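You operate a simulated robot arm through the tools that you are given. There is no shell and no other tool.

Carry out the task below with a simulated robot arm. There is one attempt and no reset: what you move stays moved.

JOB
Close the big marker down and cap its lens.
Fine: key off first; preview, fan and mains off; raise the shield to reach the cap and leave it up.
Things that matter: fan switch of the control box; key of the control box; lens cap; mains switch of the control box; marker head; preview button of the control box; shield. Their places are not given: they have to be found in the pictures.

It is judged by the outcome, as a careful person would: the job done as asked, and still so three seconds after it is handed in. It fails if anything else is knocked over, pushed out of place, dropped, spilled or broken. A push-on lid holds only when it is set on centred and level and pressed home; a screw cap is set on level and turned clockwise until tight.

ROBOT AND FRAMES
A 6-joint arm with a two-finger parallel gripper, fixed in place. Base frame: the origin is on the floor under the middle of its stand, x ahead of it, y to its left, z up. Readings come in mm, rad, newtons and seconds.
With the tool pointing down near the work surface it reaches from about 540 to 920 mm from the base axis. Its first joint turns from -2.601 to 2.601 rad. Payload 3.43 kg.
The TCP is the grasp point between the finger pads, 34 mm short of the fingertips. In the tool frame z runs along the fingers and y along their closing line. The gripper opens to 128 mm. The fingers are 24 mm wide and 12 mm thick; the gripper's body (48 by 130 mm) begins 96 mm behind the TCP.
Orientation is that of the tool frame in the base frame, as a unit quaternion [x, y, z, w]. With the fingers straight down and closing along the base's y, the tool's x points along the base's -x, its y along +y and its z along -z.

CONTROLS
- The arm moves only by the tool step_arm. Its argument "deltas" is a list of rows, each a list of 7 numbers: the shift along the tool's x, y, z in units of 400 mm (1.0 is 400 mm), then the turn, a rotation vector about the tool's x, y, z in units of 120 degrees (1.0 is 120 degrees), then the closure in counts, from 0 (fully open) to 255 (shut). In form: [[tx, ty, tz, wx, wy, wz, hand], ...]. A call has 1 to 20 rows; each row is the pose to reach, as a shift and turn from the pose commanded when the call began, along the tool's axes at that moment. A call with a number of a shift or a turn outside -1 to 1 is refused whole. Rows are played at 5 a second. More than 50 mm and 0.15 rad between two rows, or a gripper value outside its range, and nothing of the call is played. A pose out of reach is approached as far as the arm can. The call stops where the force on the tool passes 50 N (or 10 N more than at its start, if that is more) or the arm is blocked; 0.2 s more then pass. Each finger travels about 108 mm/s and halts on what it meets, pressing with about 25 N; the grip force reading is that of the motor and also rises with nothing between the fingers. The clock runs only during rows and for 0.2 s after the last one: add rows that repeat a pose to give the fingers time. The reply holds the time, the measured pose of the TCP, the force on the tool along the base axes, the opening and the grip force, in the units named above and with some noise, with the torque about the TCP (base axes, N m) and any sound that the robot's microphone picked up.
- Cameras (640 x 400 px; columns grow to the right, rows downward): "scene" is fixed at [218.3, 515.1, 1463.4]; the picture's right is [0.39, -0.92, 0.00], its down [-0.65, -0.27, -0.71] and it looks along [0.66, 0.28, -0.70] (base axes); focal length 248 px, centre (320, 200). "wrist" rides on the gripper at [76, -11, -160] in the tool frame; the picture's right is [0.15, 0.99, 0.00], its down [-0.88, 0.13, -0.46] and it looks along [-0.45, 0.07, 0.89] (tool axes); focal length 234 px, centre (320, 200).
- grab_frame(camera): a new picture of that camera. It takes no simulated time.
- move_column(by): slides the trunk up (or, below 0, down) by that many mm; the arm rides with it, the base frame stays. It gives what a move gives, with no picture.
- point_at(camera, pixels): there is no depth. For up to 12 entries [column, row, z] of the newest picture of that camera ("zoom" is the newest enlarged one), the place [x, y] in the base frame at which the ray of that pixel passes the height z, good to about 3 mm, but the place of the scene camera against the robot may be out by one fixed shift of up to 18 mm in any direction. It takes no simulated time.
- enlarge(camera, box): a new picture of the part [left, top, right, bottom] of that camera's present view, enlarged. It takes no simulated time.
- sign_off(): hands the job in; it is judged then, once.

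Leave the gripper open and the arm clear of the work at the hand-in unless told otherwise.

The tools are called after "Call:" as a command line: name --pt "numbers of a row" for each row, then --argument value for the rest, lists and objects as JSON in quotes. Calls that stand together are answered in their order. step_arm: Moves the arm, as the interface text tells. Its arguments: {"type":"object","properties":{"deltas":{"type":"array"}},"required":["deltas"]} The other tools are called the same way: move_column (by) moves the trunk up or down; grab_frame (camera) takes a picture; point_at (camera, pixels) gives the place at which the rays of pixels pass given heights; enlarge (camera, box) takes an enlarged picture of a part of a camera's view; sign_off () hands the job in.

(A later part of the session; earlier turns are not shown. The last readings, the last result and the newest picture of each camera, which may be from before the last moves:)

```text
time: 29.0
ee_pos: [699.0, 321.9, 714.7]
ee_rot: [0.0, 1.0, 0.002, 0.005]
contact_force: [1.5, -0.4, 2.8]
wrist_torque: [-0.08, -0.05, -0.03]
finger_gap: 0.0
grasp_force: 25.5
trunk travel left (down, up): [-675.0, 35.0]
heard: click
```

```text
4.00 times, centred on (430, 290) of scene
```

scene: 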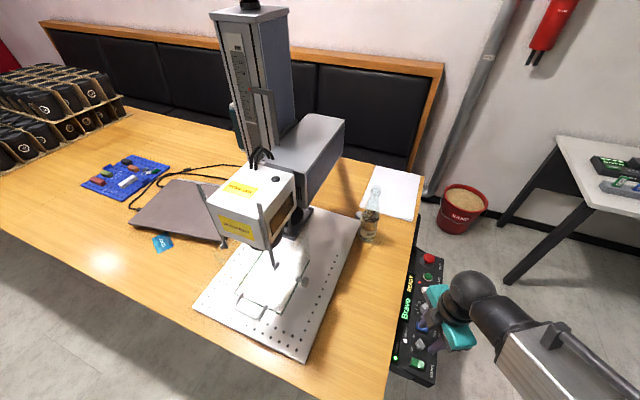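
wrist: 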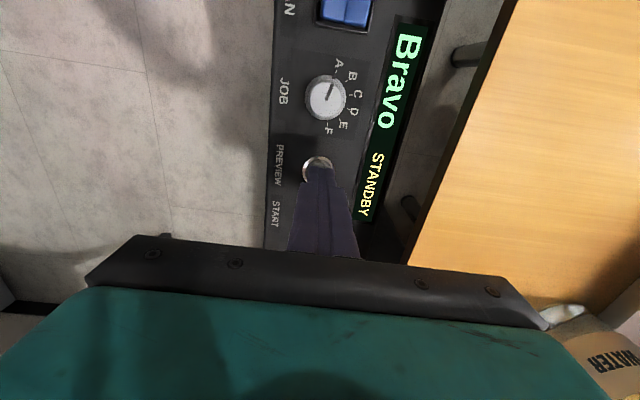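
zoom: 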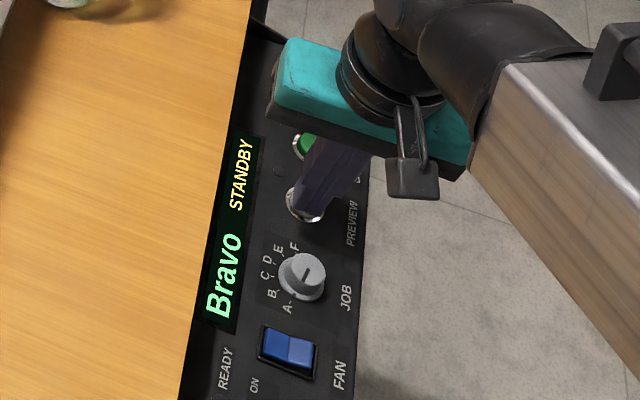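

Click heard and the red preview LED is out. I'll rise, open to ~48 mm, and move so the +y finger hangs over the raised −y half of the FAN rocker (finger centre y≈311, the other finger off the box's edge).

Call:
step_arm --pt "0 0 -0.05 0 0 0 255" --pt "0 0 -0.1 0 0 0 255" --pt "0 0 -0.15 0 0 0 255" --pt "0.06 -0.02 -0.15 0 0 0 160" --pt "0.12 -0.04 -0.15 0 0 0 160" --pt "0.18 -0.06 -0.15 0 0 0 160" --pt "0.24 -0.08 -0.15 0 0 0 160" --pt "0.3 -0.1025 -0.15 0 0 0 160" --pt "0.305 -0.1025 -0.15 0 0 0 160" --pt "0.305 -0.1025 -0.15 0 0 0 160"

Call:
grab_frame --camera "wrist"

Call:
enlarge --camera "wrist" --box '[290, 120, 410, 210]'

```text
time: 31.2
ee_pos: [578.4, 282.1, 771.5]
ee_rot: [0.0, 1.0, 0.001, 0.004]
contact_force: [-0.5, 0.3, 0.1]
wrist_torque: [0.01, -0.02, 0.01]
finger_gap: 47.6
grasp_force: 0.1
trunk travel left (down, up): [-675.0, 35.0]
```

```text
taken
```

wrist: 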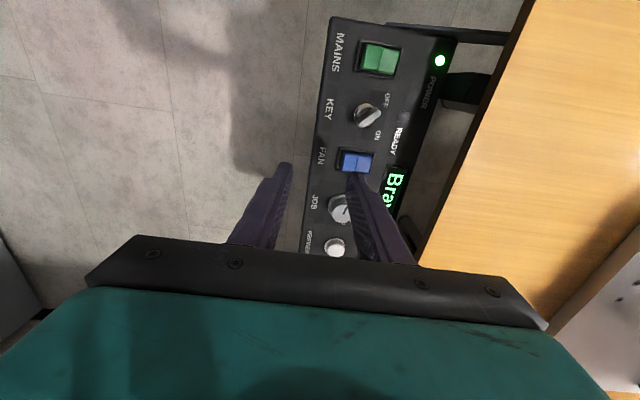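

```text
4.44 times, centred on (350, 165) of wrist
```

zoom: 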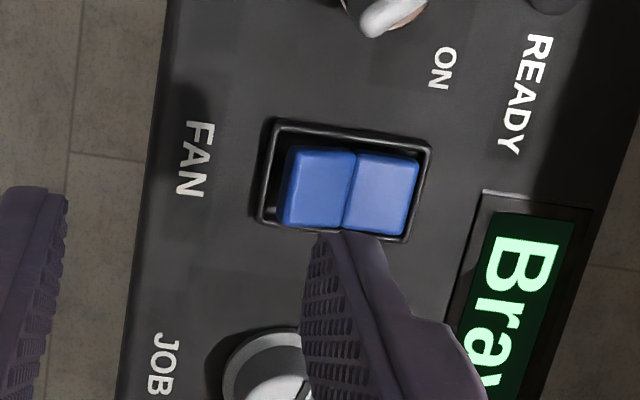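

The finger lines up in y with the −y half. I'll lower to TCP ~726 (tip ≈692), and look again.

Call:
step_arm --pt "0 0 0.04 0 0 0 160" --pt "0 0 0.08 0 0 0 160" --pt "0 0 0.1125 0 0 0 160" --pt "0 0 0.1125 0 0 0 160"

Call:
enlarge --camera "wrist" --box '[290, 110, 410, 200]'

Call:
enlarge --camera "scene" --box '[390, 300, 450, 360]'

```text
time: 32.2
ee_pos: [578.4, 281.3, 727.0]
ee_rot: [-0.001, 1.0, 0.002, 0.003]
contact_force: [0.5, 0.2, 0.1]
wrist_torque: [-0.04, 0.01, -0.02]
finger_gap: 47.7
grasp_force: 0.0
trunk travel left (down, up): [-675.0, 35.0]
```

```text
4.44 times, centred on (350, 155) of wrist
```

zoom: 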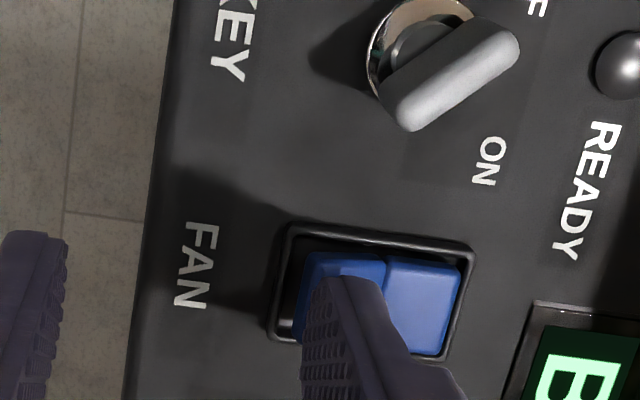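

```text
6.67 times, centred on (420, 330) of scene
```

zoom: 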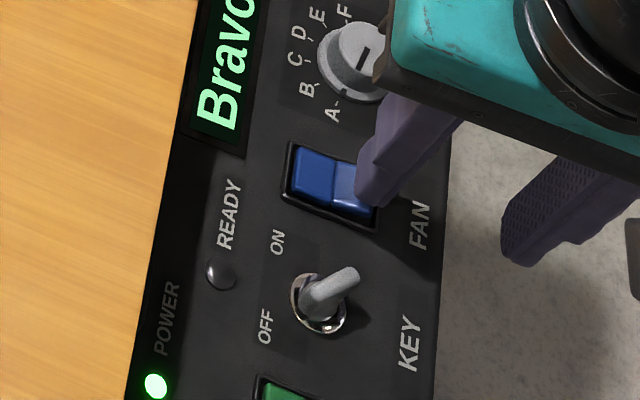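

The +y finger is over the raised −y half of FAN. Now I'll press down in 1 mm rows (12 mm), watching force and listening for the click.

Call:
step_arm --pt "0 0 0.005 0 0 0 160" --pt "0 0 0.01 0 0 0 160" --pt "0 0 0.015 0 0 0 160" --pt "0 0 0.02 0 0 0 160" --pt "0 0 0.0225 0 0 0 160" --pt "0 0 0.025 0 0 0 160" --pt "0 0 0.0275 0 0 0 160" --pt "0 0 0.03 0 0 0 160"

Call:
enlarge --camera "wrist" --box '[290, 110, 410, 200]'

Call:
enlarge --camera "scene" --box '[390, 300, 450, 360]'

```text
time: 34.0
ee_pos: [578.2, 281.3, 715.4]
ee_rot: [0.0, 1.0, 0.001, 0.003]
contact_force: [-2.5, 0.3, 6.0]
wrist_torque: [0.17, 0.11, 0.06]
finger_gap: 48.0
grasp_force: 0.0
trunk travel left (down, up): [-675.0, 35.0]
```

```text
4.44 times, centred on (350, 155) of wrist
```

zoom: 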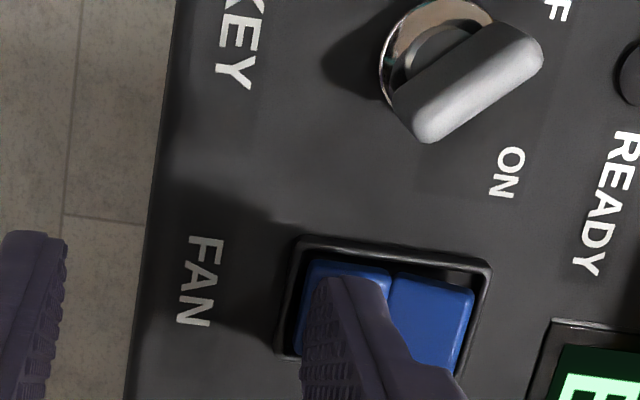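

```text
6.67 times, centred on (420, 330) of scene
```

zoom: 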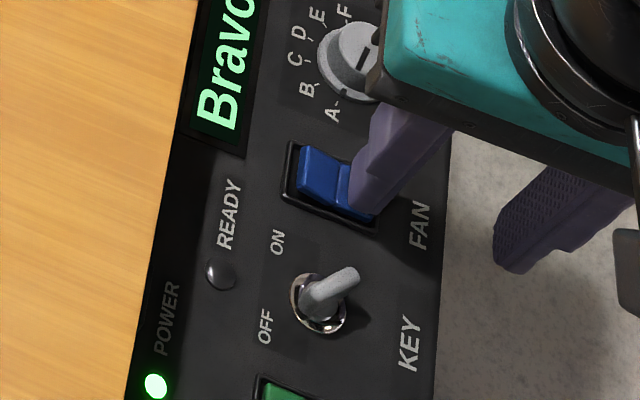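

Contact at 6 N and the rocker is already tilting. Continue a few more millimetres.

Call:
step_arm --pt "0 0 0.0025 0 0 0 160" --pt "0 0 0.005 0 0 0 160" --pt "0 0 0.0075 0 0 0 160"

Call:
enlarge --camera "scene" --box '[390, 300, 450, 360]'

```text
time: 34.8
ee_pos: [578.1, 279.7, 715.6]
ee_rot: [0.0, 1.0, 0.003, 0.006]
contact_force: [1.8, 0.9, 35.8]
wrist_torque: [1.11, 0.25, 0.1]
finger_gap: 48.1
grasp_force: 0.3
trunk travel left (down, up): [-675.0, 35.0]
```

```text
6.67 times, centred on (420, 330) of scene
```

zoom: 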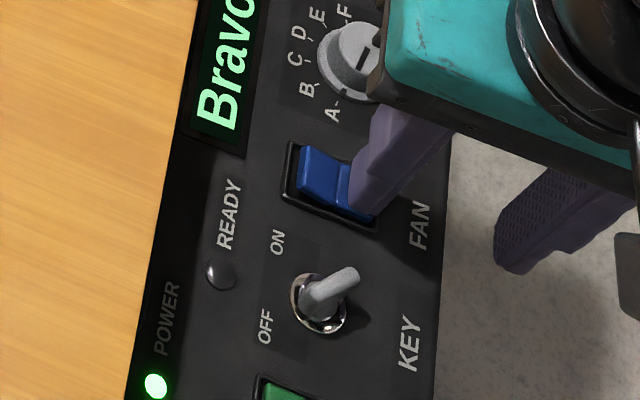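

Force is 36 N with no further travel; the rocker looks tipped to the other side. I'll lift off and check that it stays.

Call:
step_arm --pt "0 0 -0.03 0 0 0 160" --pt "0 0 -0.08 0 0 0 160" --pt "0 0 -0.13 0 0 0 160" --pt "0 0 -0.15 0 0 0 160" --pt "0 0 -0.15 0 0 0 160"

Call:
grab_frame --camera "wrist"

Call:
enlarge --camera "wrist" --box '[310, 110, 430, 200]'

Call:
enlarge --camera "scene" --box '[390, 300, 450, 380]'

```text
time: 36.0
ee_pos: [577.4, 280.1, 774.1]
ee_rot: [0.0, 1.0, 0.002, 0.002]
contact_force: [0.2, 0.1, -0.4]
wrist_torque: [-0.01, -0.02, 0.0]
finger_gap: 47.7
grasp_force: 0.1
trunk travel left (down, up): [-675.0, 35.0]
```

```text
taken
```

wrist: 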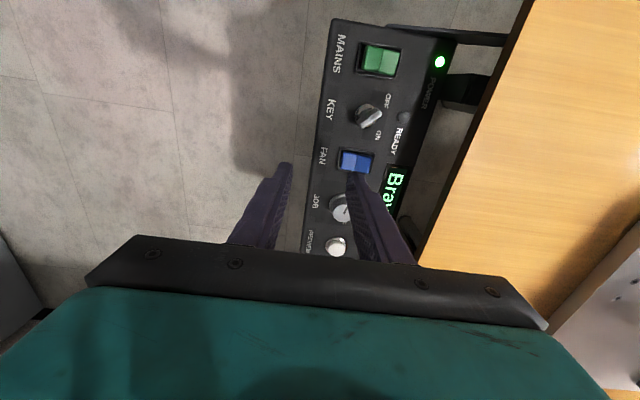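

```text
4.44 times, centred on (370, 155) of wrist
```

zoom: 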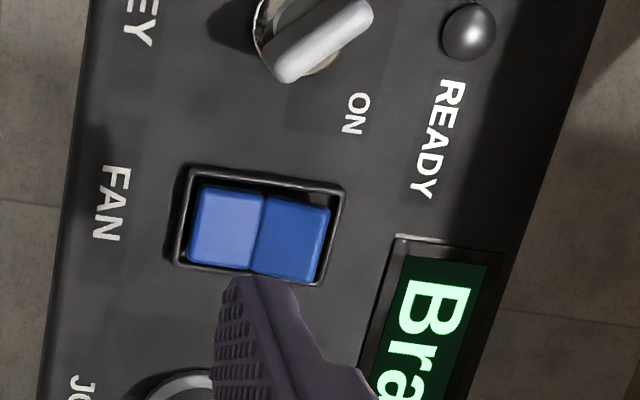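

```text
5.00 times, centred on (420, 340) of scene
```

zoom: 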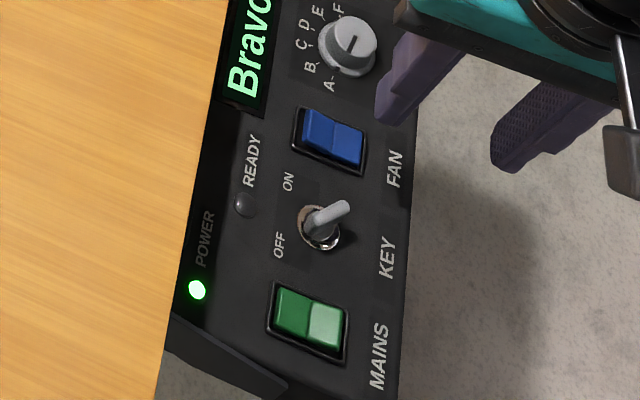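

FAN stays flipped (its +y half now raised, unlike MAINS). Next MAINS: shift −99 mm in x at this height, then lower to TCP ≈726.

Call:
step_arm --pt "0.08 0.002 0 0 0 0 160" --pt "0.16 0.0025 0 0 0 0 160" --pt "0.2475 0.0025 0 0 0 0 160" --pt "0.2475 0.0025 0.05 0 0 0 160" --pt "0.2475 0.0025 0.115 0 0 0 160" --pt "0.2475 0.0025 0.115 0 0 0 160"

Call:
enlarge --camera "wrist" --box '[290, 110, 410, 200]'

Call:
enlarge --camera "scene" --box '[390, 320, 450, 390]'

```text
time: 37.4
ee_pos: [479.2, 283.7, 726.9]
ee_rot: [0.001, 1.0, 0.001, 0.003]
contact_force: [-0.1, 0.4, 0.2]
wrist_torque: [0.02, 0.0, 0.01]
finger_gap: 47.9
grasp_force: 0.1
trunk travel left (down, up): [-675.0, 35.0]
```

```text
4.44 times, centred on (350, 155) of wrist
```

zoom: 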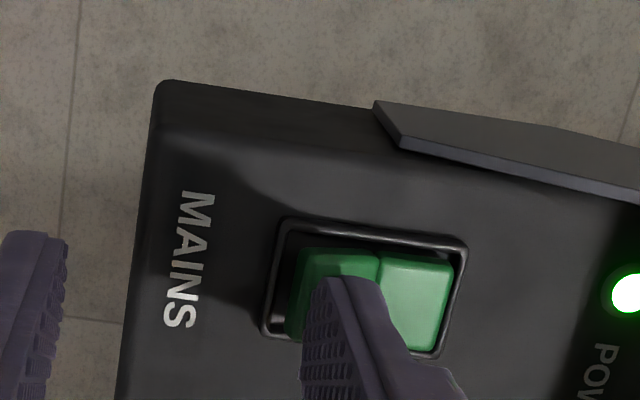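

```text
5.71 times, centred on (420, 355) of scene
```

zoom: 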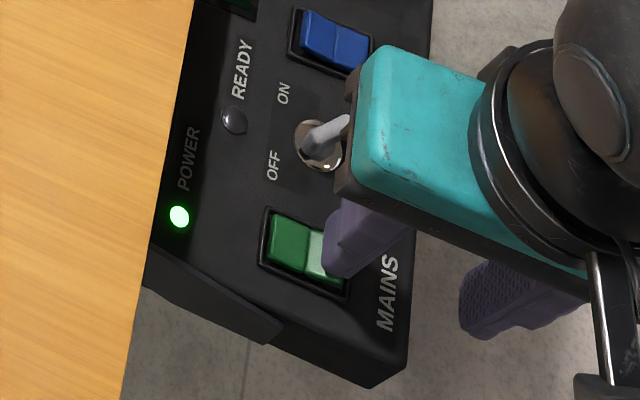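

The finger is over MAINS' raised half, slightly near the middle; I'll shift 2 mm to −y and press down in small rows.

Call:
step_arm --pt "0 -0.006 0 0 0 0 160" --pt "0 -0.006 0.007 0 0 0 160" --pt "0 -0.006 0.014 0 0 0 160" --pt "0 -0.006 0.02 0 0 0 160" --pt "0 -0.006 0.0225 0 0 0 160" --pt "0 -0.006 0.025 0 0 0 160" --pt "0 -0.006 0.0275 0 0 0 160" --pt "0 -0.006 0.03 0 0 0 160" --pt "0 -0.006 0.0325 0 0 0 160"

Call:
enlarge --camera "wrist" --box '[290, 110, 410, 200]'

Call:
enlarge --camera "scene" --box '[390, 320, 450, 390]'

```text
time: 39.4
ee_pos: [479.3, 281.3, 716.4]
ee_rot: [0.0, 1.0, 0.003, 0.005]
contact_force: [-1.9, 1.7, 20.8]
wrist_torque: [0.6, 0.32, 0.14]
finger_gap: 48.5
grasp_force: 0.1
trunk travel left (down, up): [-675.0, 35.0]
```

```text
4.44 times, centred on (350, 155) of wrist
```

zoom: 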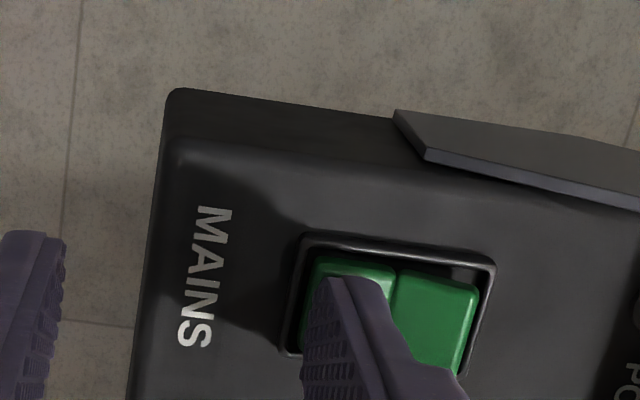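

```text
5.71 times, centred on (420, 355) of scene
```

zoom: 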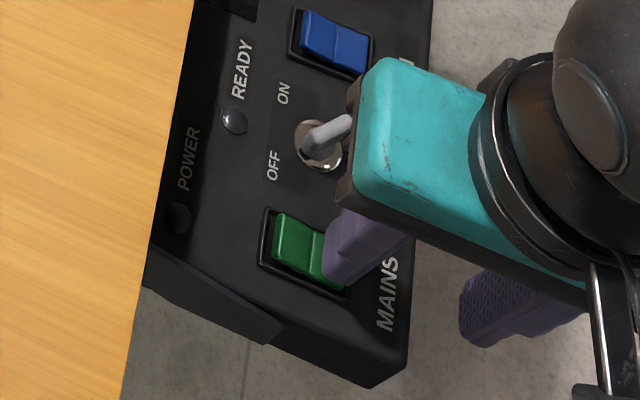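

The POWER LED is dark: mains is off. I'll lift off and view the box and the marker.

Call:
step_arm --pt "0 0 -0.03 0 0 0 160" --pt "0 0 -0.1 0 0 0 160" --pt "0 0 -0.2 0 0 0 160" --pt "0 0 -0.3 0 0 0 160" --pt "-0.05 0 -0.4 0 0 0 160" --pt "-0.1 0 -0.5 0 0 0 160" --pt "-0.15 0 -0.6 0 0 0 160" --pt "-0.15 0 -0.6 0 0 0 160"

Call:
grab_frame --camera "wrist"

Call:
enlarge --camera "wrist" --box '[270, 50, 430, 240]'

Call:
enlarge --camera "scene" --box '[370, 230, 470, 395]'

```text
time: 41.2
ee_pos: [535.1, 278.2, 955.1]
ee_rot: [0.0, 1.0, 0.001, 0.004]
contact_force: [0.0, 0.5, -1.8]
wrist_torque: [0.01, -0.01, 0.0]
finger_gap: 47.4
grasp_force: 0.1
trunk travel left (down, up): [-675.0, 35.0]
```

```text
taken
```

wrist: 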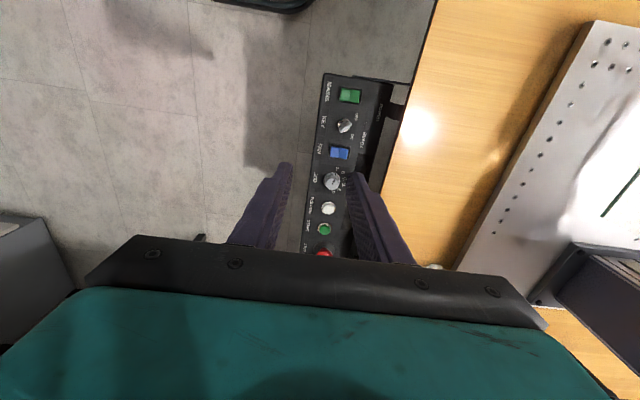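

```text
2.11 times, centred on (350, 145) of wrist
```

zoom: 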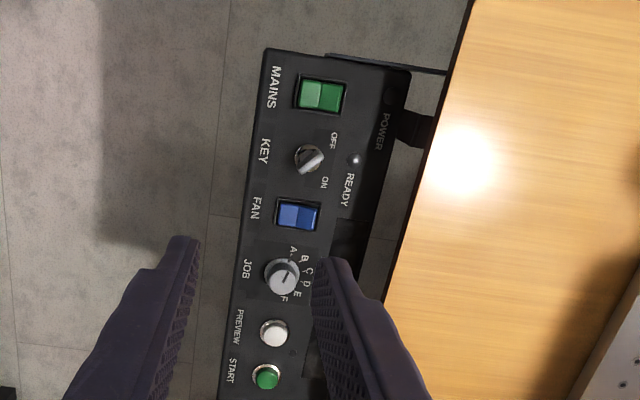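

```text
2.42 times, centred on (420, 312) of scene
```

zoom: 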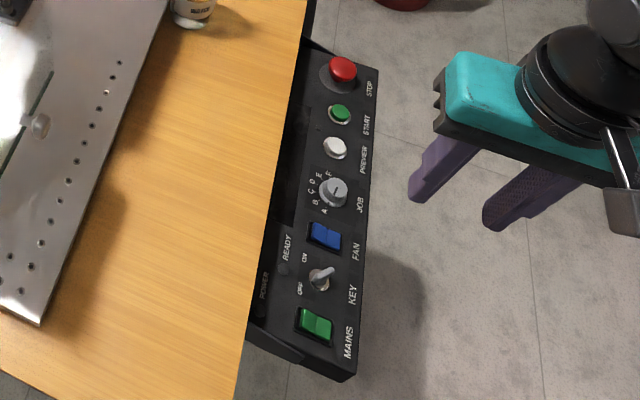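

All switches are off: key OFF, preview, fan and mains off. Now the marker. From the scene camera (corrected with the known control-box points) the plate spans about x 345–897, y 600–950, top z≈742. I need a close look under the head, so I'll move to about (420, 480, 1000) with yaw +57°, then pitch the tool up to look at the head.

Call:
step_arm --pt "0.024 0.042 -0.01 0 0 -0.04 160" --pt "0.048 0.084 -0.02 0 0 -0.08 160" --pt "0.072 0.126 -0.03 0 0 -0.12 160" --pt "0.096 0.168 -0.04 0 0 -0.16 160" --pt "0.12 0.21 -0.05 0 0 -0.2 160" --pt "0.144 0.252 -0.06 0 0 -0.24 160" --pt "0.168 0.294 -0.07 0 0 -0.28 160" --pt "0.192 0.336 -0.08 0 0 -0.32 160" --pt "0.216 0.378 -0.09 0 0 -0.36 160" --pt "0.24 0.42 -0.1 0 0 -0.4 160" --pt "0.264 0.462 -0.11 0 0 -0.44 160" --pt "0.2875 0.505 -0.1125 0 0 -0.475 160" --pt "0.2875 0.505 -0.1125 0 0 -0.475 160"

Call:
step_arm --pt "0 0 0 0 -0.05 0 160" --pt "0 0 0 0 -0.1 0 160" --pt "0 0 0 0 -0.15 0 160" --pt "0 0 0 0 -0.2 0 160" --pt "0 0 0 0 -0.25 0 160" --pt "0 0 0 0 -0.25 0 160"

Call:
grab_frame --camera "wrist"

Call:
grab_frame --camera "scene"

```text
time: 44.0
ee_pos: [421.3, 481.3, 997.3]
ee_rot: [-0.478, 0.878, 0.0, 0.004]
contact_force: [0.3, -0.4, -0.5]
wrist_torque: [-0.05, -0.01, -0.01]
finger_gap: 47.9
grasp_force: 0.1
trunk travel left (down, up): [-675.0, 35.0]
```

```text
time: 45.4
ee_pos: [448.1, 510.7, 1000.4]
ee_rot: [-0.462, 0.847, 0.124, 0.231]
contact_force: [0.1, 0.2, 0.7]
wrist_torque: [0.02, -0.02, -0.03]
finger_gap: 47.8
grasp_force: 0.0
out of reach, approached as far as the arm can: row 4, 5, 6
trunk travel left (down, up): [-675.0, 35.0]
```

```text
taken
```

wrist: 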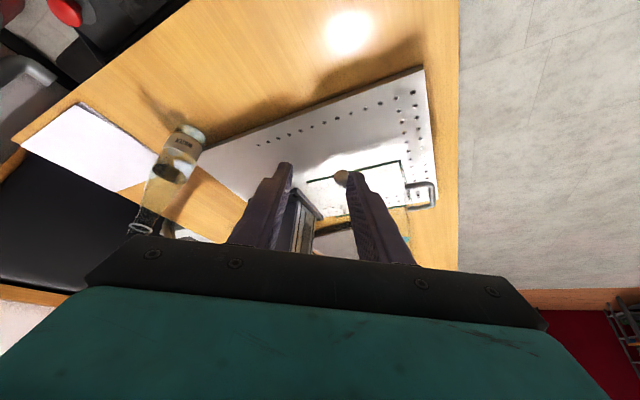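

```text
taken
```

scene: 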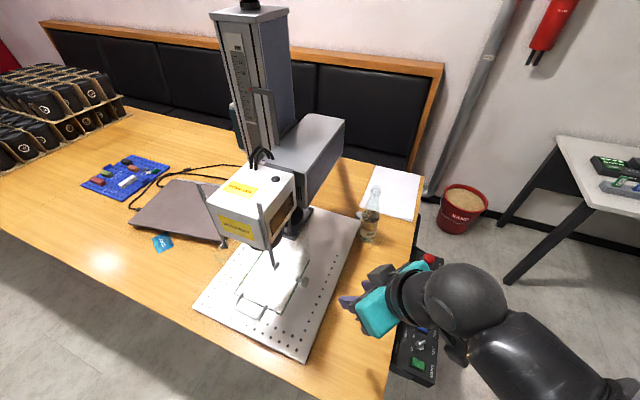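

I see the shield pane and handle near (390,185) in the wrist view. Enlarging.

Call:
enlarge --camera "wrist" --box '[280, 130, 450, 240]'

Call:
enlarge --camera "wrist" --box '[300, 150, 380, 210]'

```text
3.64 times, centred on (365, 185) of wrist
```

zoom: 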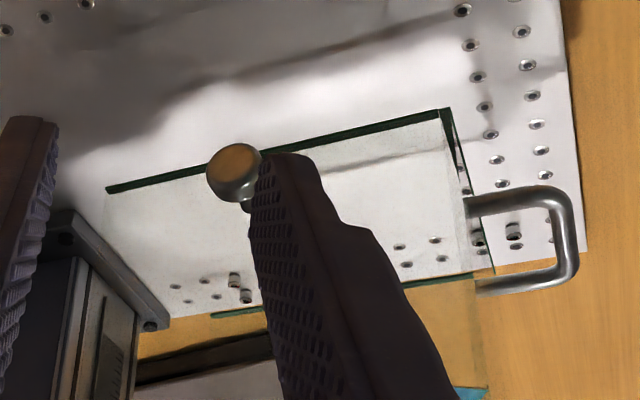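

```text
6.67 times, centred on (340, 180) of wrist
```

zoom: 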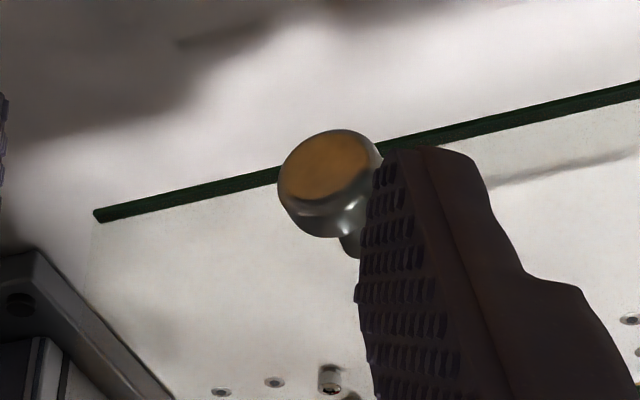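

The shield is a clear U-shaped skirt: bottom green edges at z≈833, near wall y≈683, front wall x≈402, open to the back at x≈573, with a knob on the near wall at about (491, 662, 859) and a D-handle on the front wall. I can't see the cap yet. I'll move further out and pitch the tool toward horizontal so the camera looks in under the head.

Call:
step_arm --pt "-0.05 0.03 0.003 0 0 0 160" --pt "-0.1 0.06 0.006 0 0 0 160" --pt "-0.15 0.09 0.009 0 0 0 160" --pt "-0.185 0.1076 0.011 0 0 0 160" --pt "-0.185 0.1076 0.011 0 -0.06 0 160" --pt "-0.185 0.1076 0.011 0 -0.12 0 160" --pt "-0.185 0.1076 0.011 0 -0.18 0 160" --pt "-0.185 0.1076 0.011 0 -0.24 0 160" --pt "-0.185 0.1076 0.011 0 -0.24 0 160"

Call:
grab_frame --camera "wrist"

Call:
grab_frame --camera "scene"

```text
time: 47.4
ee_pos: [459.4, 608.2, 1031.2]
ee_rot: [-0.416, 0.764, 0.234, 0.435]
contact_force: [-0.1, 0.3, -0.5]
wrist_torque: [0.0, 0.02, -0.01]
finger_gap: 47.5
grasp_force: 0.1
out of reach, approached as far as the arm can: row 7, 8, 9
trunk travel left (down, up): [-675.0, 35.0]
```

```text
taken
```

wrist: 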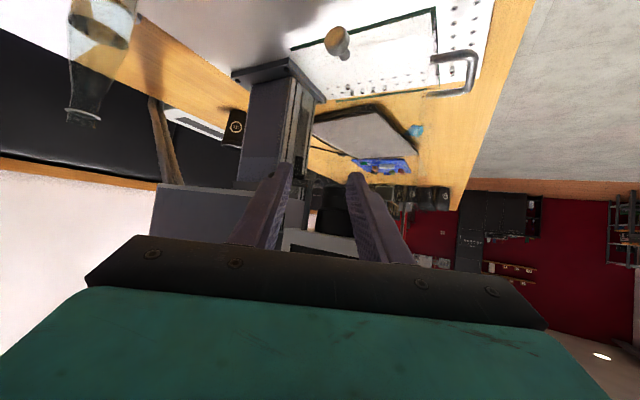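

```text
taken
```

scene: 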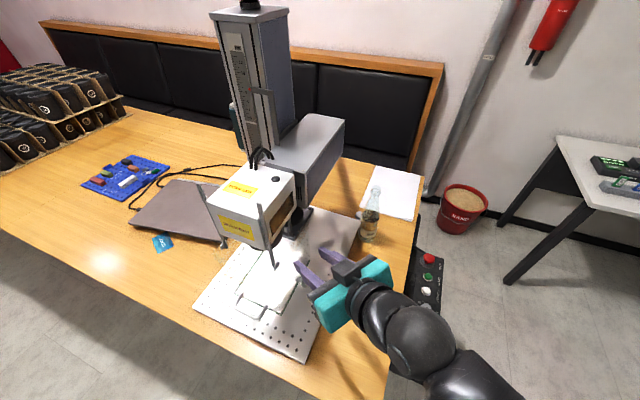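

The arm went partway (pitch ≈57°). I see the underside region near (335,210). Enlarging there and over the shield.

Call:
enlarge --camera "wrist" --box '[220, 160, 420, 270]'

Call:
enlarge --camera "wrist" --box '[270, 0, 500, 130]'

Call:
enlarge --camera "scene" --box '[190, 170, 350, 330]'

```text
3.20 times, centred on (320, 215) of wrist
```

zoom: 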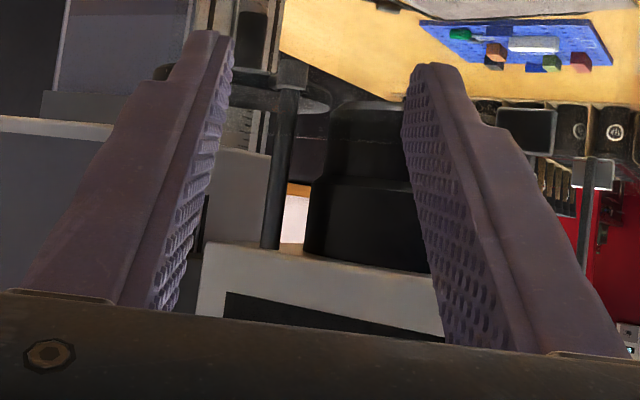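

```text
2.78 times, centred on (385, 65) of wrist
```

zoom: 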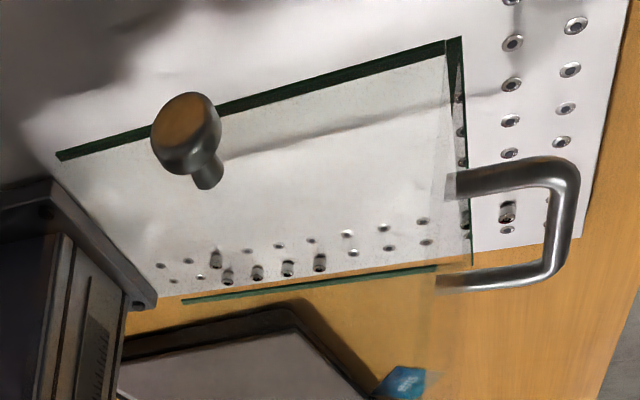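

```text
2.50 times, centred on (270, 250) of scene
```

zoom: 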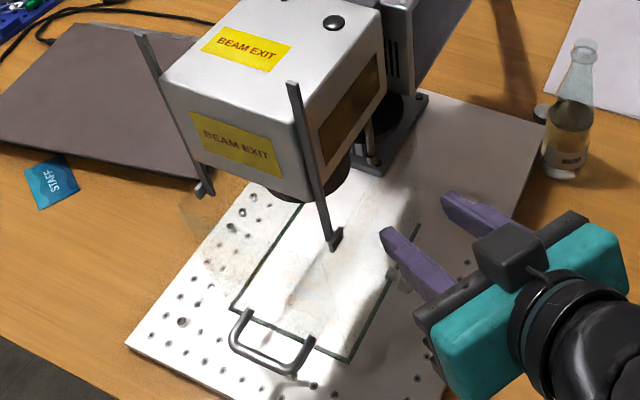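

I see the lens barrel (black, stepped) hanging under the head, a hanging post with a foot near (522, 699, 999), and a black disc behind it that may be the cap; fingers block the detail. I'd like a more horizontal view from lower trunk height. First I'll raise the TCP 100 mm (easing pitch by 10°), then lower the trunk by 150 mm.

Call:
step_arm --pt "-0.05 0 -0.03 0 0.02 0 160" --pt "-0.1 0 -0.06 0 0.04 0 160" --pt "-0.15 0 -0.09 0 0.06 0 160" --pt "-0.215 0 -0.1285 0 0.08 0 160" --pt "-0.215 0 -0.1285 0 0.08 0 160"

```text
time: 48.6
ee_pos: [460.4, 608.5, 1131.2]
ee_rot: [-0.434, 0.798, 0.198, 0.369]
contact_force: [-0.7, -0.3, -0.3]
wrist_torque: [-0.01, 0.0, 0.01]
finger_gap: 47.5
grasp_force: 0.1
trunk travel left (down, up): [-675.0, 35.0]
```

Reached cleanly. Now trunk down 150 mm (TCP will go to z≈981, still ~65 mm outside the shield/rails).

Call:
move_column --by -150

Call:
grab_frame --camera "scene"

Call:
grab_frame --camera "wrist"

```text
time: 50.4
ee_pos: [461.2, 607.5, 981.7]
ee_rot: [-0.434, 0.798, 0.198, 0.37]
contact_force: [0.7, -0.1, 0.5]
wrist_torque: [-0.01, 0.03, -0.02]
finger_gap: 47.5
grasp_force: 0.0
trunk travel left (down, up): [-525.0, 185.0]
```

```text
taken
```

scene: 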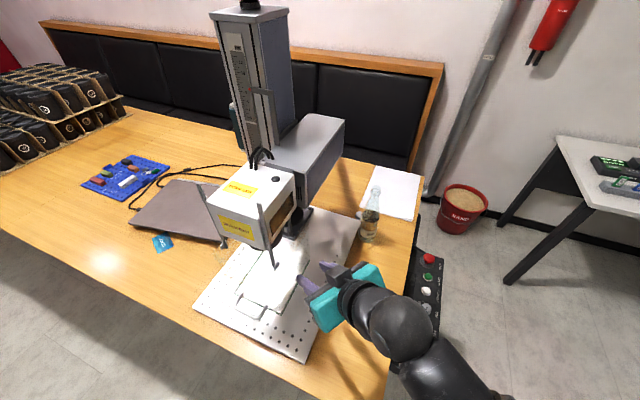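

```text
taken
```

wrist: 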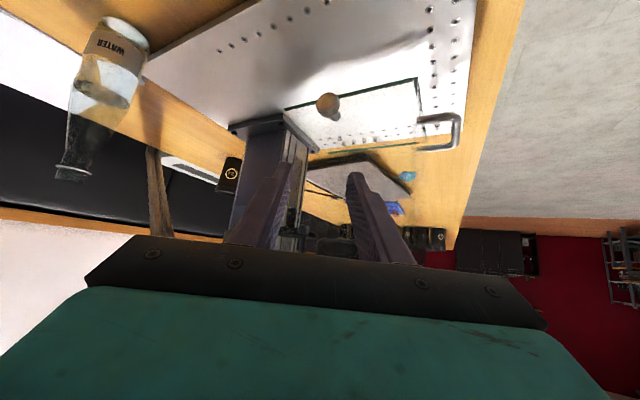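

Now pitch up by ~35° while pulling back 40 mm radially.

Call:
step_arm --pt "0.02 0 -0.025 0 -0.05 0 160" --pt "0.04 0 -0.05 0 -0.1 0 160" --pt "0.0665 0 -0.076 0 -0.15 0 160" --pt "0.0665 0 -0.076 0 -0.2 0 160" --pt "0.0665 0 -0.076 0 -0.25 0 160" --pt "0.0665 0 -0.076 0 -0.29 0 160" --pt "0.0665 0 -0.076 0 -0.29 0 160"

Call:
grab_frame --camera "wrist"

Call:
enlarge --camera "wrist" --box '[200, 80, 440, 250]'

```text
time: 51.7
ee_pos: [474.9, 630.2, 978.4]
ee_rot: [-0.364, 0.66, 0.308, 0.581]
contact_force: [-14.0, -25.0, 6.6]
wrist_torque: [0.45, 0.01, 0.88]
finger_gap: 46.7
grasp_force: 0.0
out of reach, approached as far as the arm can: row 2, 3, 4, 5, 6
trunk travel left (down, up): [-525.0, 185.0]
stopped in row 6: the force on the tool passed its limit at 52 N (the readings are from after the stop); the commanded pose is now the measured one
```

```text
taken
```

wrist: 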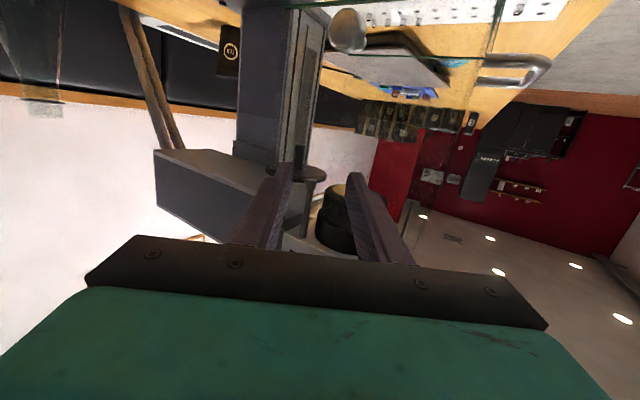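

```text
2.35 times, centred on (320, 165) of wrist
```

zoom: 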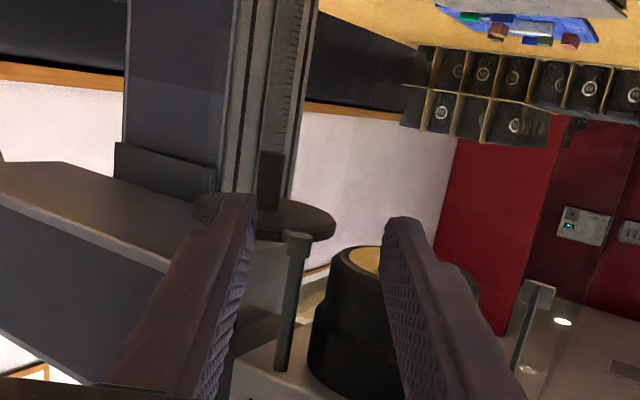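

Contact: the open finger touched the shield's near wall because the unreachable rows drifted the TCP outward. I'll back off right away along the tool axis while reducing pitch.

Call:
step_arm --pt "0.003 0 -0.025 0 0.04 0 160" --pt "0.006 0 -0.05 0 0.08 0 160" --pt "0.01 0 -0.075 0 0.13 0 160" --pt "0.014 0 -0.1 0 0.18 0 160" --pt "0.014 0 -0.1 0 0.23 0 160" --pt "0.014 0 -0.1 0 0.23 0 160"

Call:
grab_frame --camera "scene"

Call:
grab_frame --camera "wrist"

Call:
enlarge --camera "scene" --box '[190, 170, 350, 330]'

```text
time: 53.1
ee_pos: [453.9, 599.3, 974.8]
ee_rot: [-0.429, 0.78, 0.212, 0.404]
contact_force: [0.8, 0.4, -0.8]
wrist_torque: [0.04, 0.05, 0.0]
finger_gap: 47.4
grasp_force: 0.0
out of reach, approached as far as the arm can: row 1, 2, 3, 4
trunk travel left (down, up): [-525.0, 185.0]
```

```text
taken
```

scene: 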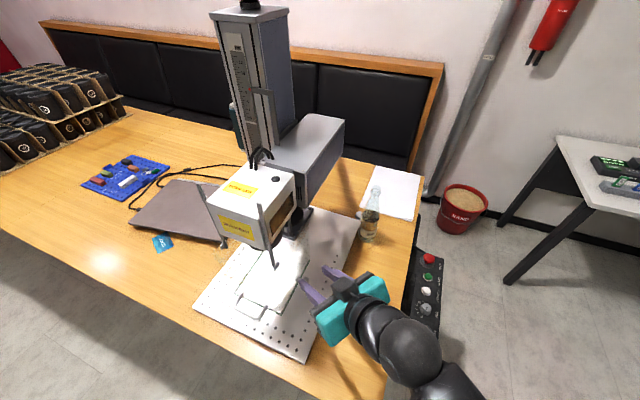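

```text
taken
```

wrist: 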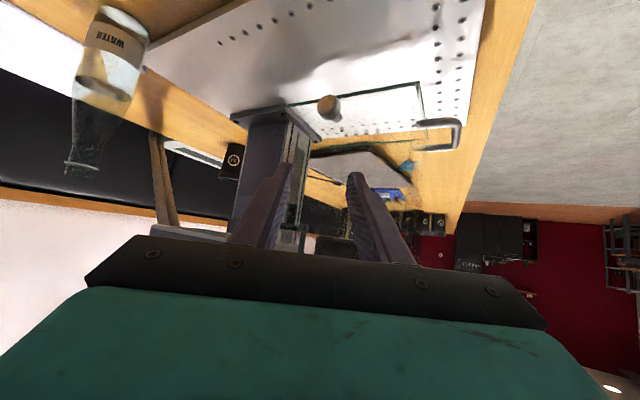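

```text
2.50 times, centred on (270, 250) of scene
```

zoom: 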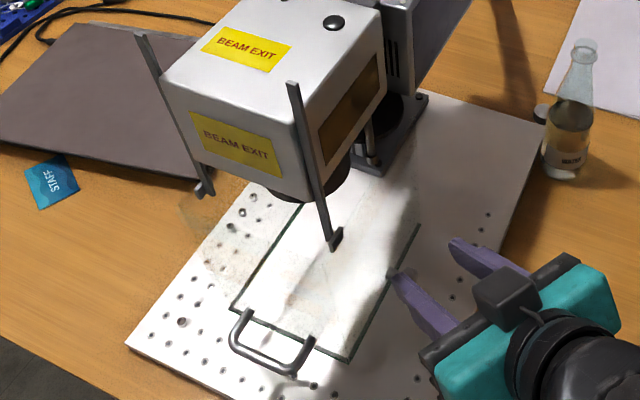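

The shield looks unmoved. I've learned the wrist must stay beyond ~540 mm radius, so radial pointing doesn't work here; pointing along +y does. I'll return the tool to vertical, rising and backing off, then yaw to 90°.

Call:
step_arm --pt "-0.02 -0.006 -0.025 0 0.064 0 160" --pt "-0.04 -0.012 -0.05 0 0.128 0 160" --pt "-0.06 -0.018 -0.075 0 0.192 0 160" --pt "-0.08 -0.024 -0.1 0 0.256 0 160" --pt "-0.1 -0.03 -0.125 0 0.32 0 160" --pt "-0.12 -0.036 -0.15 0 0.384 0 160" --pt "-0.125 -0.0406 -0.168 0 0.45 0 160" --pt "-0.125 -0.0406 -0.168 0 0.45 0 160"

```text
time: 54.7
ee_pos: [457.8, 577.2, 1053.7]
ee_rot: [-0.478, 0.878, 0.012, 0.039]
contact_force: [10.6, 14.4, -23.4]
wrist_torque: [-0.53, 0.43, 0.01]
finger_gap: 47.8
grasp_force: 0.0
trunk travel left (down, up): [-525.0, 185.0]
stopped in row 7: the force on the tool passed its limit at 151 N (the readings are from after the stop); the commanded pose is now the measured one
```

A 151 N spike was reported though nothing should be near the tool. Let me look at both cameras before moving on.

Call:
grab_frame --camera "scene"

Call:
grab_frame --camera "wrist"

Call:
step_arm --pt "0 0 0 0 0 0 160" --pt "0 0 0 0 0 0 160"

```text
taken
```

scene: 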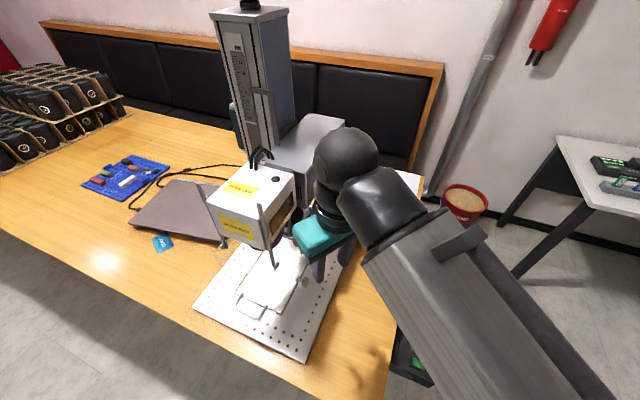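

```text
taken
```

wrist: 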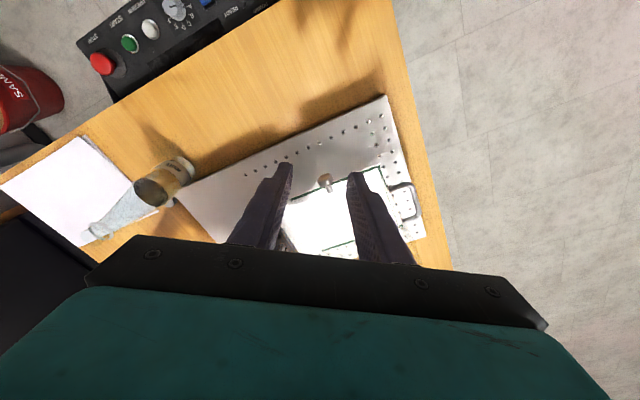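

```text
time: 55.3
ee_pos: [458.7, 576.6, 1055.0]
ee_rot: [-0.479, 0.877, 0.012, 0.038]
contact_force: [13.6, 18.7, -36.9]
wrist_torque: [-0.32, 0.37, 0.1]
finger_gap: 47.8
grasp_force: 0.0
trunk travel left (down, up): [-525.0, 185.0]
```

The steady force is radial-outward/down, just like at the start pose: it's the gripper touching the arm's own links at this high tool-down posture, not the marker. I'll go down 70 mm first, then yaw to 90° around (500, 570).

Call:
step_arm --pt "0 0 0.05 0 0 0 160" --pt "0 0 0.1 0 0 0 160" --pt "0 0 0.15 0 0 0 160" --pt "0 0 0.175 0 0 0 160" --pt "0 0 0.175 0 0 0 160"

```text
time: 56.5
ee_pos: [461.3, 580.1, 985.0]
ee_rot: [-0.478, 0.878, 0.01, 0.036]
contact_force: [-0.8, 0.1, 0.4]
wrist_torque: [-0.02, -0.02, 0.0]
finger_gap: 47.6
grasp_force: 0.1
trunk travel left (down, up): [-525.0, 185.0]
```

Confirmed. Now yaw to 90° at about (496, 555) with the gripper fully open, then pitch up 60° to point at the lens area along +y.

Call:
step_arm --pt "0.001 -0.02 0 0 0 -0.055 120" --pt "0.002 -0.04 0 0 0 -0.11 80" --pt "0.003 -0.06 0 0 0 -0.165 40" --pt "0.004 -0.08 0 0 0 -0.22 0" --pt "0.005 -0.107 0 0 0 -0.2725 0" --pt "0.005 -0.107 0 0 0 -0.2725 0"

Call:
step_arm --pt "0 0 0 0 -0.065 0 0" --pt "0 0 0 0 -0.13 0 0" --pt "0 0 0 0 -0.195 0 0" --pt "0 0 0 0 -0.26 0 0" --pt "0 0 0 0 -0.325 0 0" --pt "0 0 0 0 -0.39 0 0" --pt "0 0 0 0 -0.455 0 0" --pt "0 0 0 0 -0.5 0 0" --pt "0 0 0 0 -0.5 0 0"

Call:
grab_frame --camera "wrist"

Call:
grab_frame --camera "scene"

```text
time: 57.9
ee_pos: [496.7, 556.1, 985.9]
ee_rot: [-0.706, 0.708, 0.0, 0.038]
contact_force: [-0.8, -0.1, -0.5]
wrist_torque: [0.03, 0.0, -0.01]
finger_gap: 127.8
grasp_force: 0.1
trunk travel left (down, up): [-525.0, 185.0]
```

```text
time: 59.9
ee_pos: [496.7, 555.1, 986.4]
ee_rot: [0.612, -0.593, -0.353, -0.387]
contact_force: [0.4, -0.2, -0.2]
wrist_torque: [-0.01, -0.03, 0.0]
finger_gap: 128.0
grasp_force: 0.0
trunk travel left (down, up): [-525.0, 185.0]
```

```text
taken
```

wrist: 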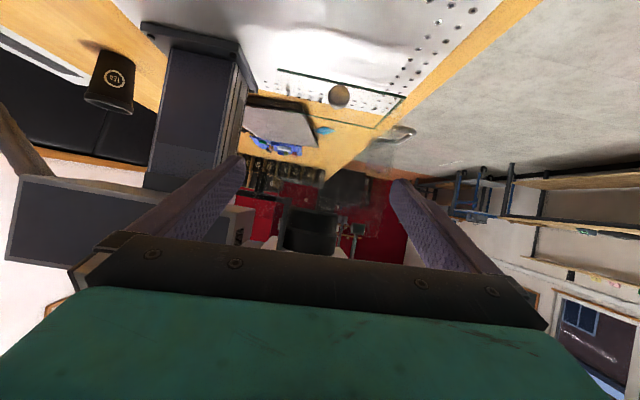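

```text
taken
```

scene: 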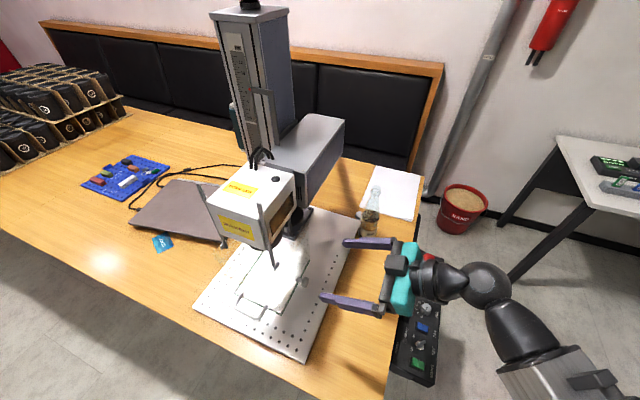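

Good, this pointing works. Enlarging the lens area around (300,215).

Call:
enlarge --camera "wrist" --box '[225, 160, 405, 262]'

Call:
enlarge --camera "wrist" --box '[250, 50, 440, 170]'

```text
3.56 times, centred on (315, 211) of wrist
```

zoom: 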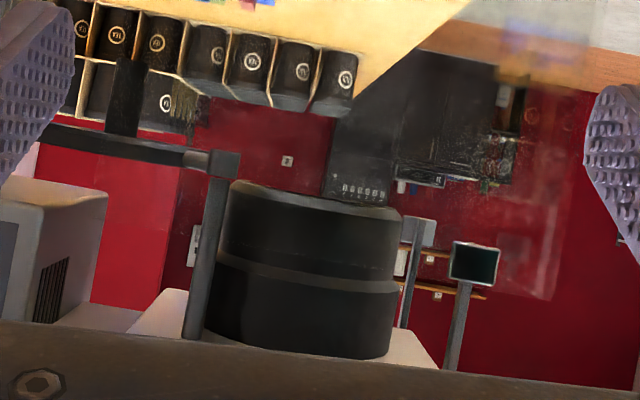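

```text
3.33 times, centred on (345, 110) of wrist
```

zoom: 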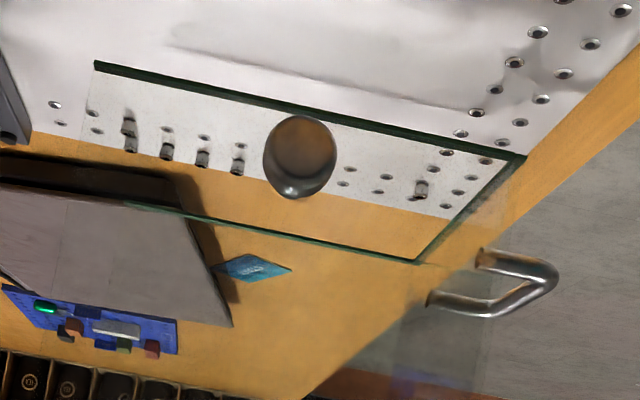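

I can make out the lens barrel (centre ≈(489, 748), bottom z≈1005, radius ≈39), two rails at x≈428, a hanging post at (528, 699) and, behind at about (585, 775, 1002), a thin dark disc with a stem below it — likely the parked cap. I'll shift the camera +90 mm in x, 30 mm lower and pitch up 15° for a look from slightly below.

Call:
step_arm --pt "0.015 -0.05 0.01 0 -0.03 0 0" --pt "0.03 -0.1 0.02 0 -0.06 0 0" --pt "0.05 -0.15 0.03 0 -0.09 0 0" --pt "0.067 -0.2 0.034 0 -0.125 0 0" --pt "0.067 -0.225 0.034 0 -0.125 0 0" --pt "0.067 -0.225 0.034 0 -0.125 0 0"

Call:
grab_frame --camera "wrist"

Call:
enlarge --camera "wrist" --box '[250, 100, 430, 240]'

```text
time: 61.3
ee_pos: [587.0, 555.7, 961.3]
ee_rot: [0.559, -0.538, -0.43, -0.461]
contact_force: [1.1, -0.4, 0.4]
wrist_torque: [0.0, 0.02, 0.0]
finger_gap: 128.0
grasp_force: 0.1
trunk travel left (down, up): [-525.0, 185.0]
```

```text
taken
```

wrist: 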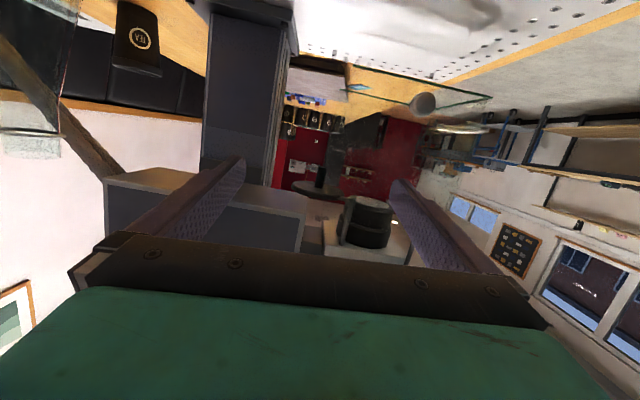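

```text
2.86 times, centred on (340, 170) of wrist
```

zoom: 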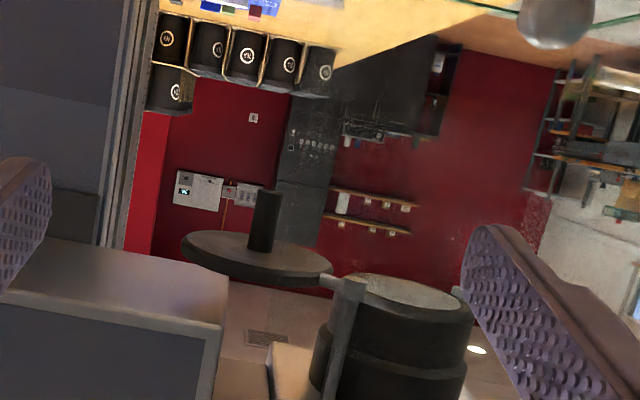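

Now it's clear: the cap is a dark disc (r≈40) on a swing arm pivoting on the hanging post at (529, 704), with a cylindrical grip stem pointing down; disc centre ≈(575, 751, 1002). The lens bottom centre is (488, 756, 1007), at the same swing radius (~66 mm), so the cap swings ≈+82° under the lens. Let me look at how the shield is carried on the rails.

Call:
enlarge --camera "scene" --box '[235, 190, 325, 330]'

Call:
enlarge --camera "scene" --box '[190, 175, 250, 255]'

Call:
enlarge --camera "wrist" --box '[380, 60, 520, 240]'

```text
2.86 times, centred on (280, 260) of scene
```

zoom: 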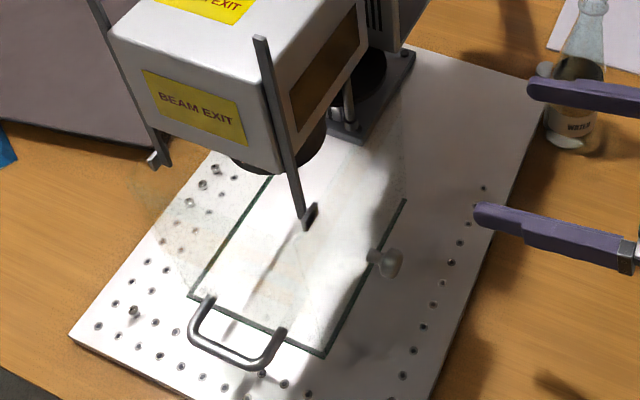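

```text
5.00 times, centred on (220, 215) of scene
```

zoom: 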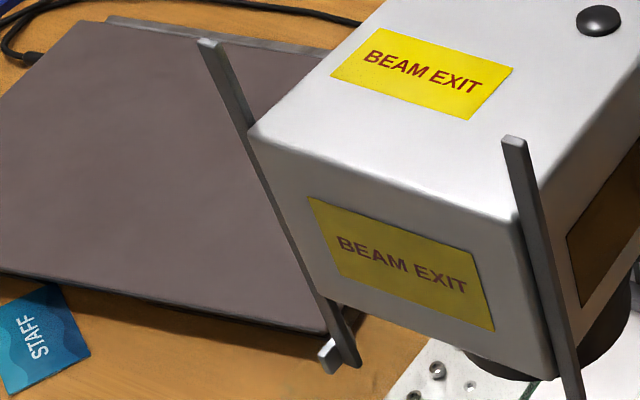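

```text
2.22 times, centred on (450, 150) of wrist
```

zoom: 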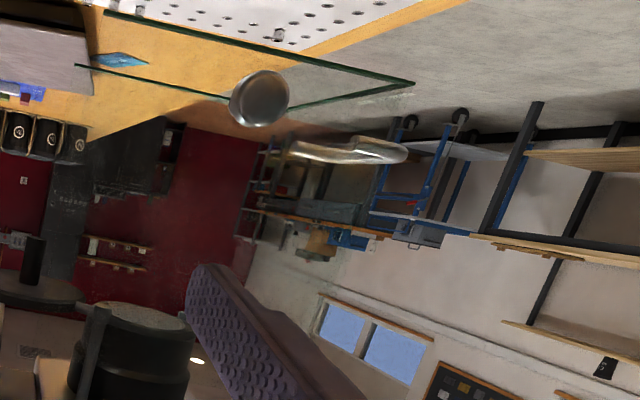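

The handle's outer bar is at x≈362, y≈711–785, z≈867, 40 mm in front of the shield's front wall (x≈402). I'll lift it like a forklift: tool horizontal along +x with two fingers under the bar. First return the tool to vertical here.

Call:
step_arm --pt "0 0 0 0 0.06 0 155" --pt "0 0 0 0 0.12 0 155" --pt "0 0 0 0 0.18 0 155" --pt "0 0 0 0 0.24 0 155" --pt "0 0 0 0 0.3 0 155" --pt "0 0 0 0 0.36 0 155" --pt "0 0 0 0 0.42 0 155" --pt "0 0 0 0 0.48 0 155" --pt "0 0 0 0 0.54 0 155" --pt "0 0 0 0 0.6 0 155" --pt "0 0 0 0 0.65 0 155" --pt "0 0 0 0 0.65 0 155"

```text
time: 63.9
ee_pos: [587.1, 554.0, 959.5]
ee_rot: [-0.705, 0.708, -0.02, 0.018]
contact_force: [-0.9, 0.6, -0.4]
wrist_torque: [0.02, -0.02, 0.01]
finger_gap: 50.1
grasp_force: 0.1
trunk travel left (down, up): [-525.0, 185.0]
```

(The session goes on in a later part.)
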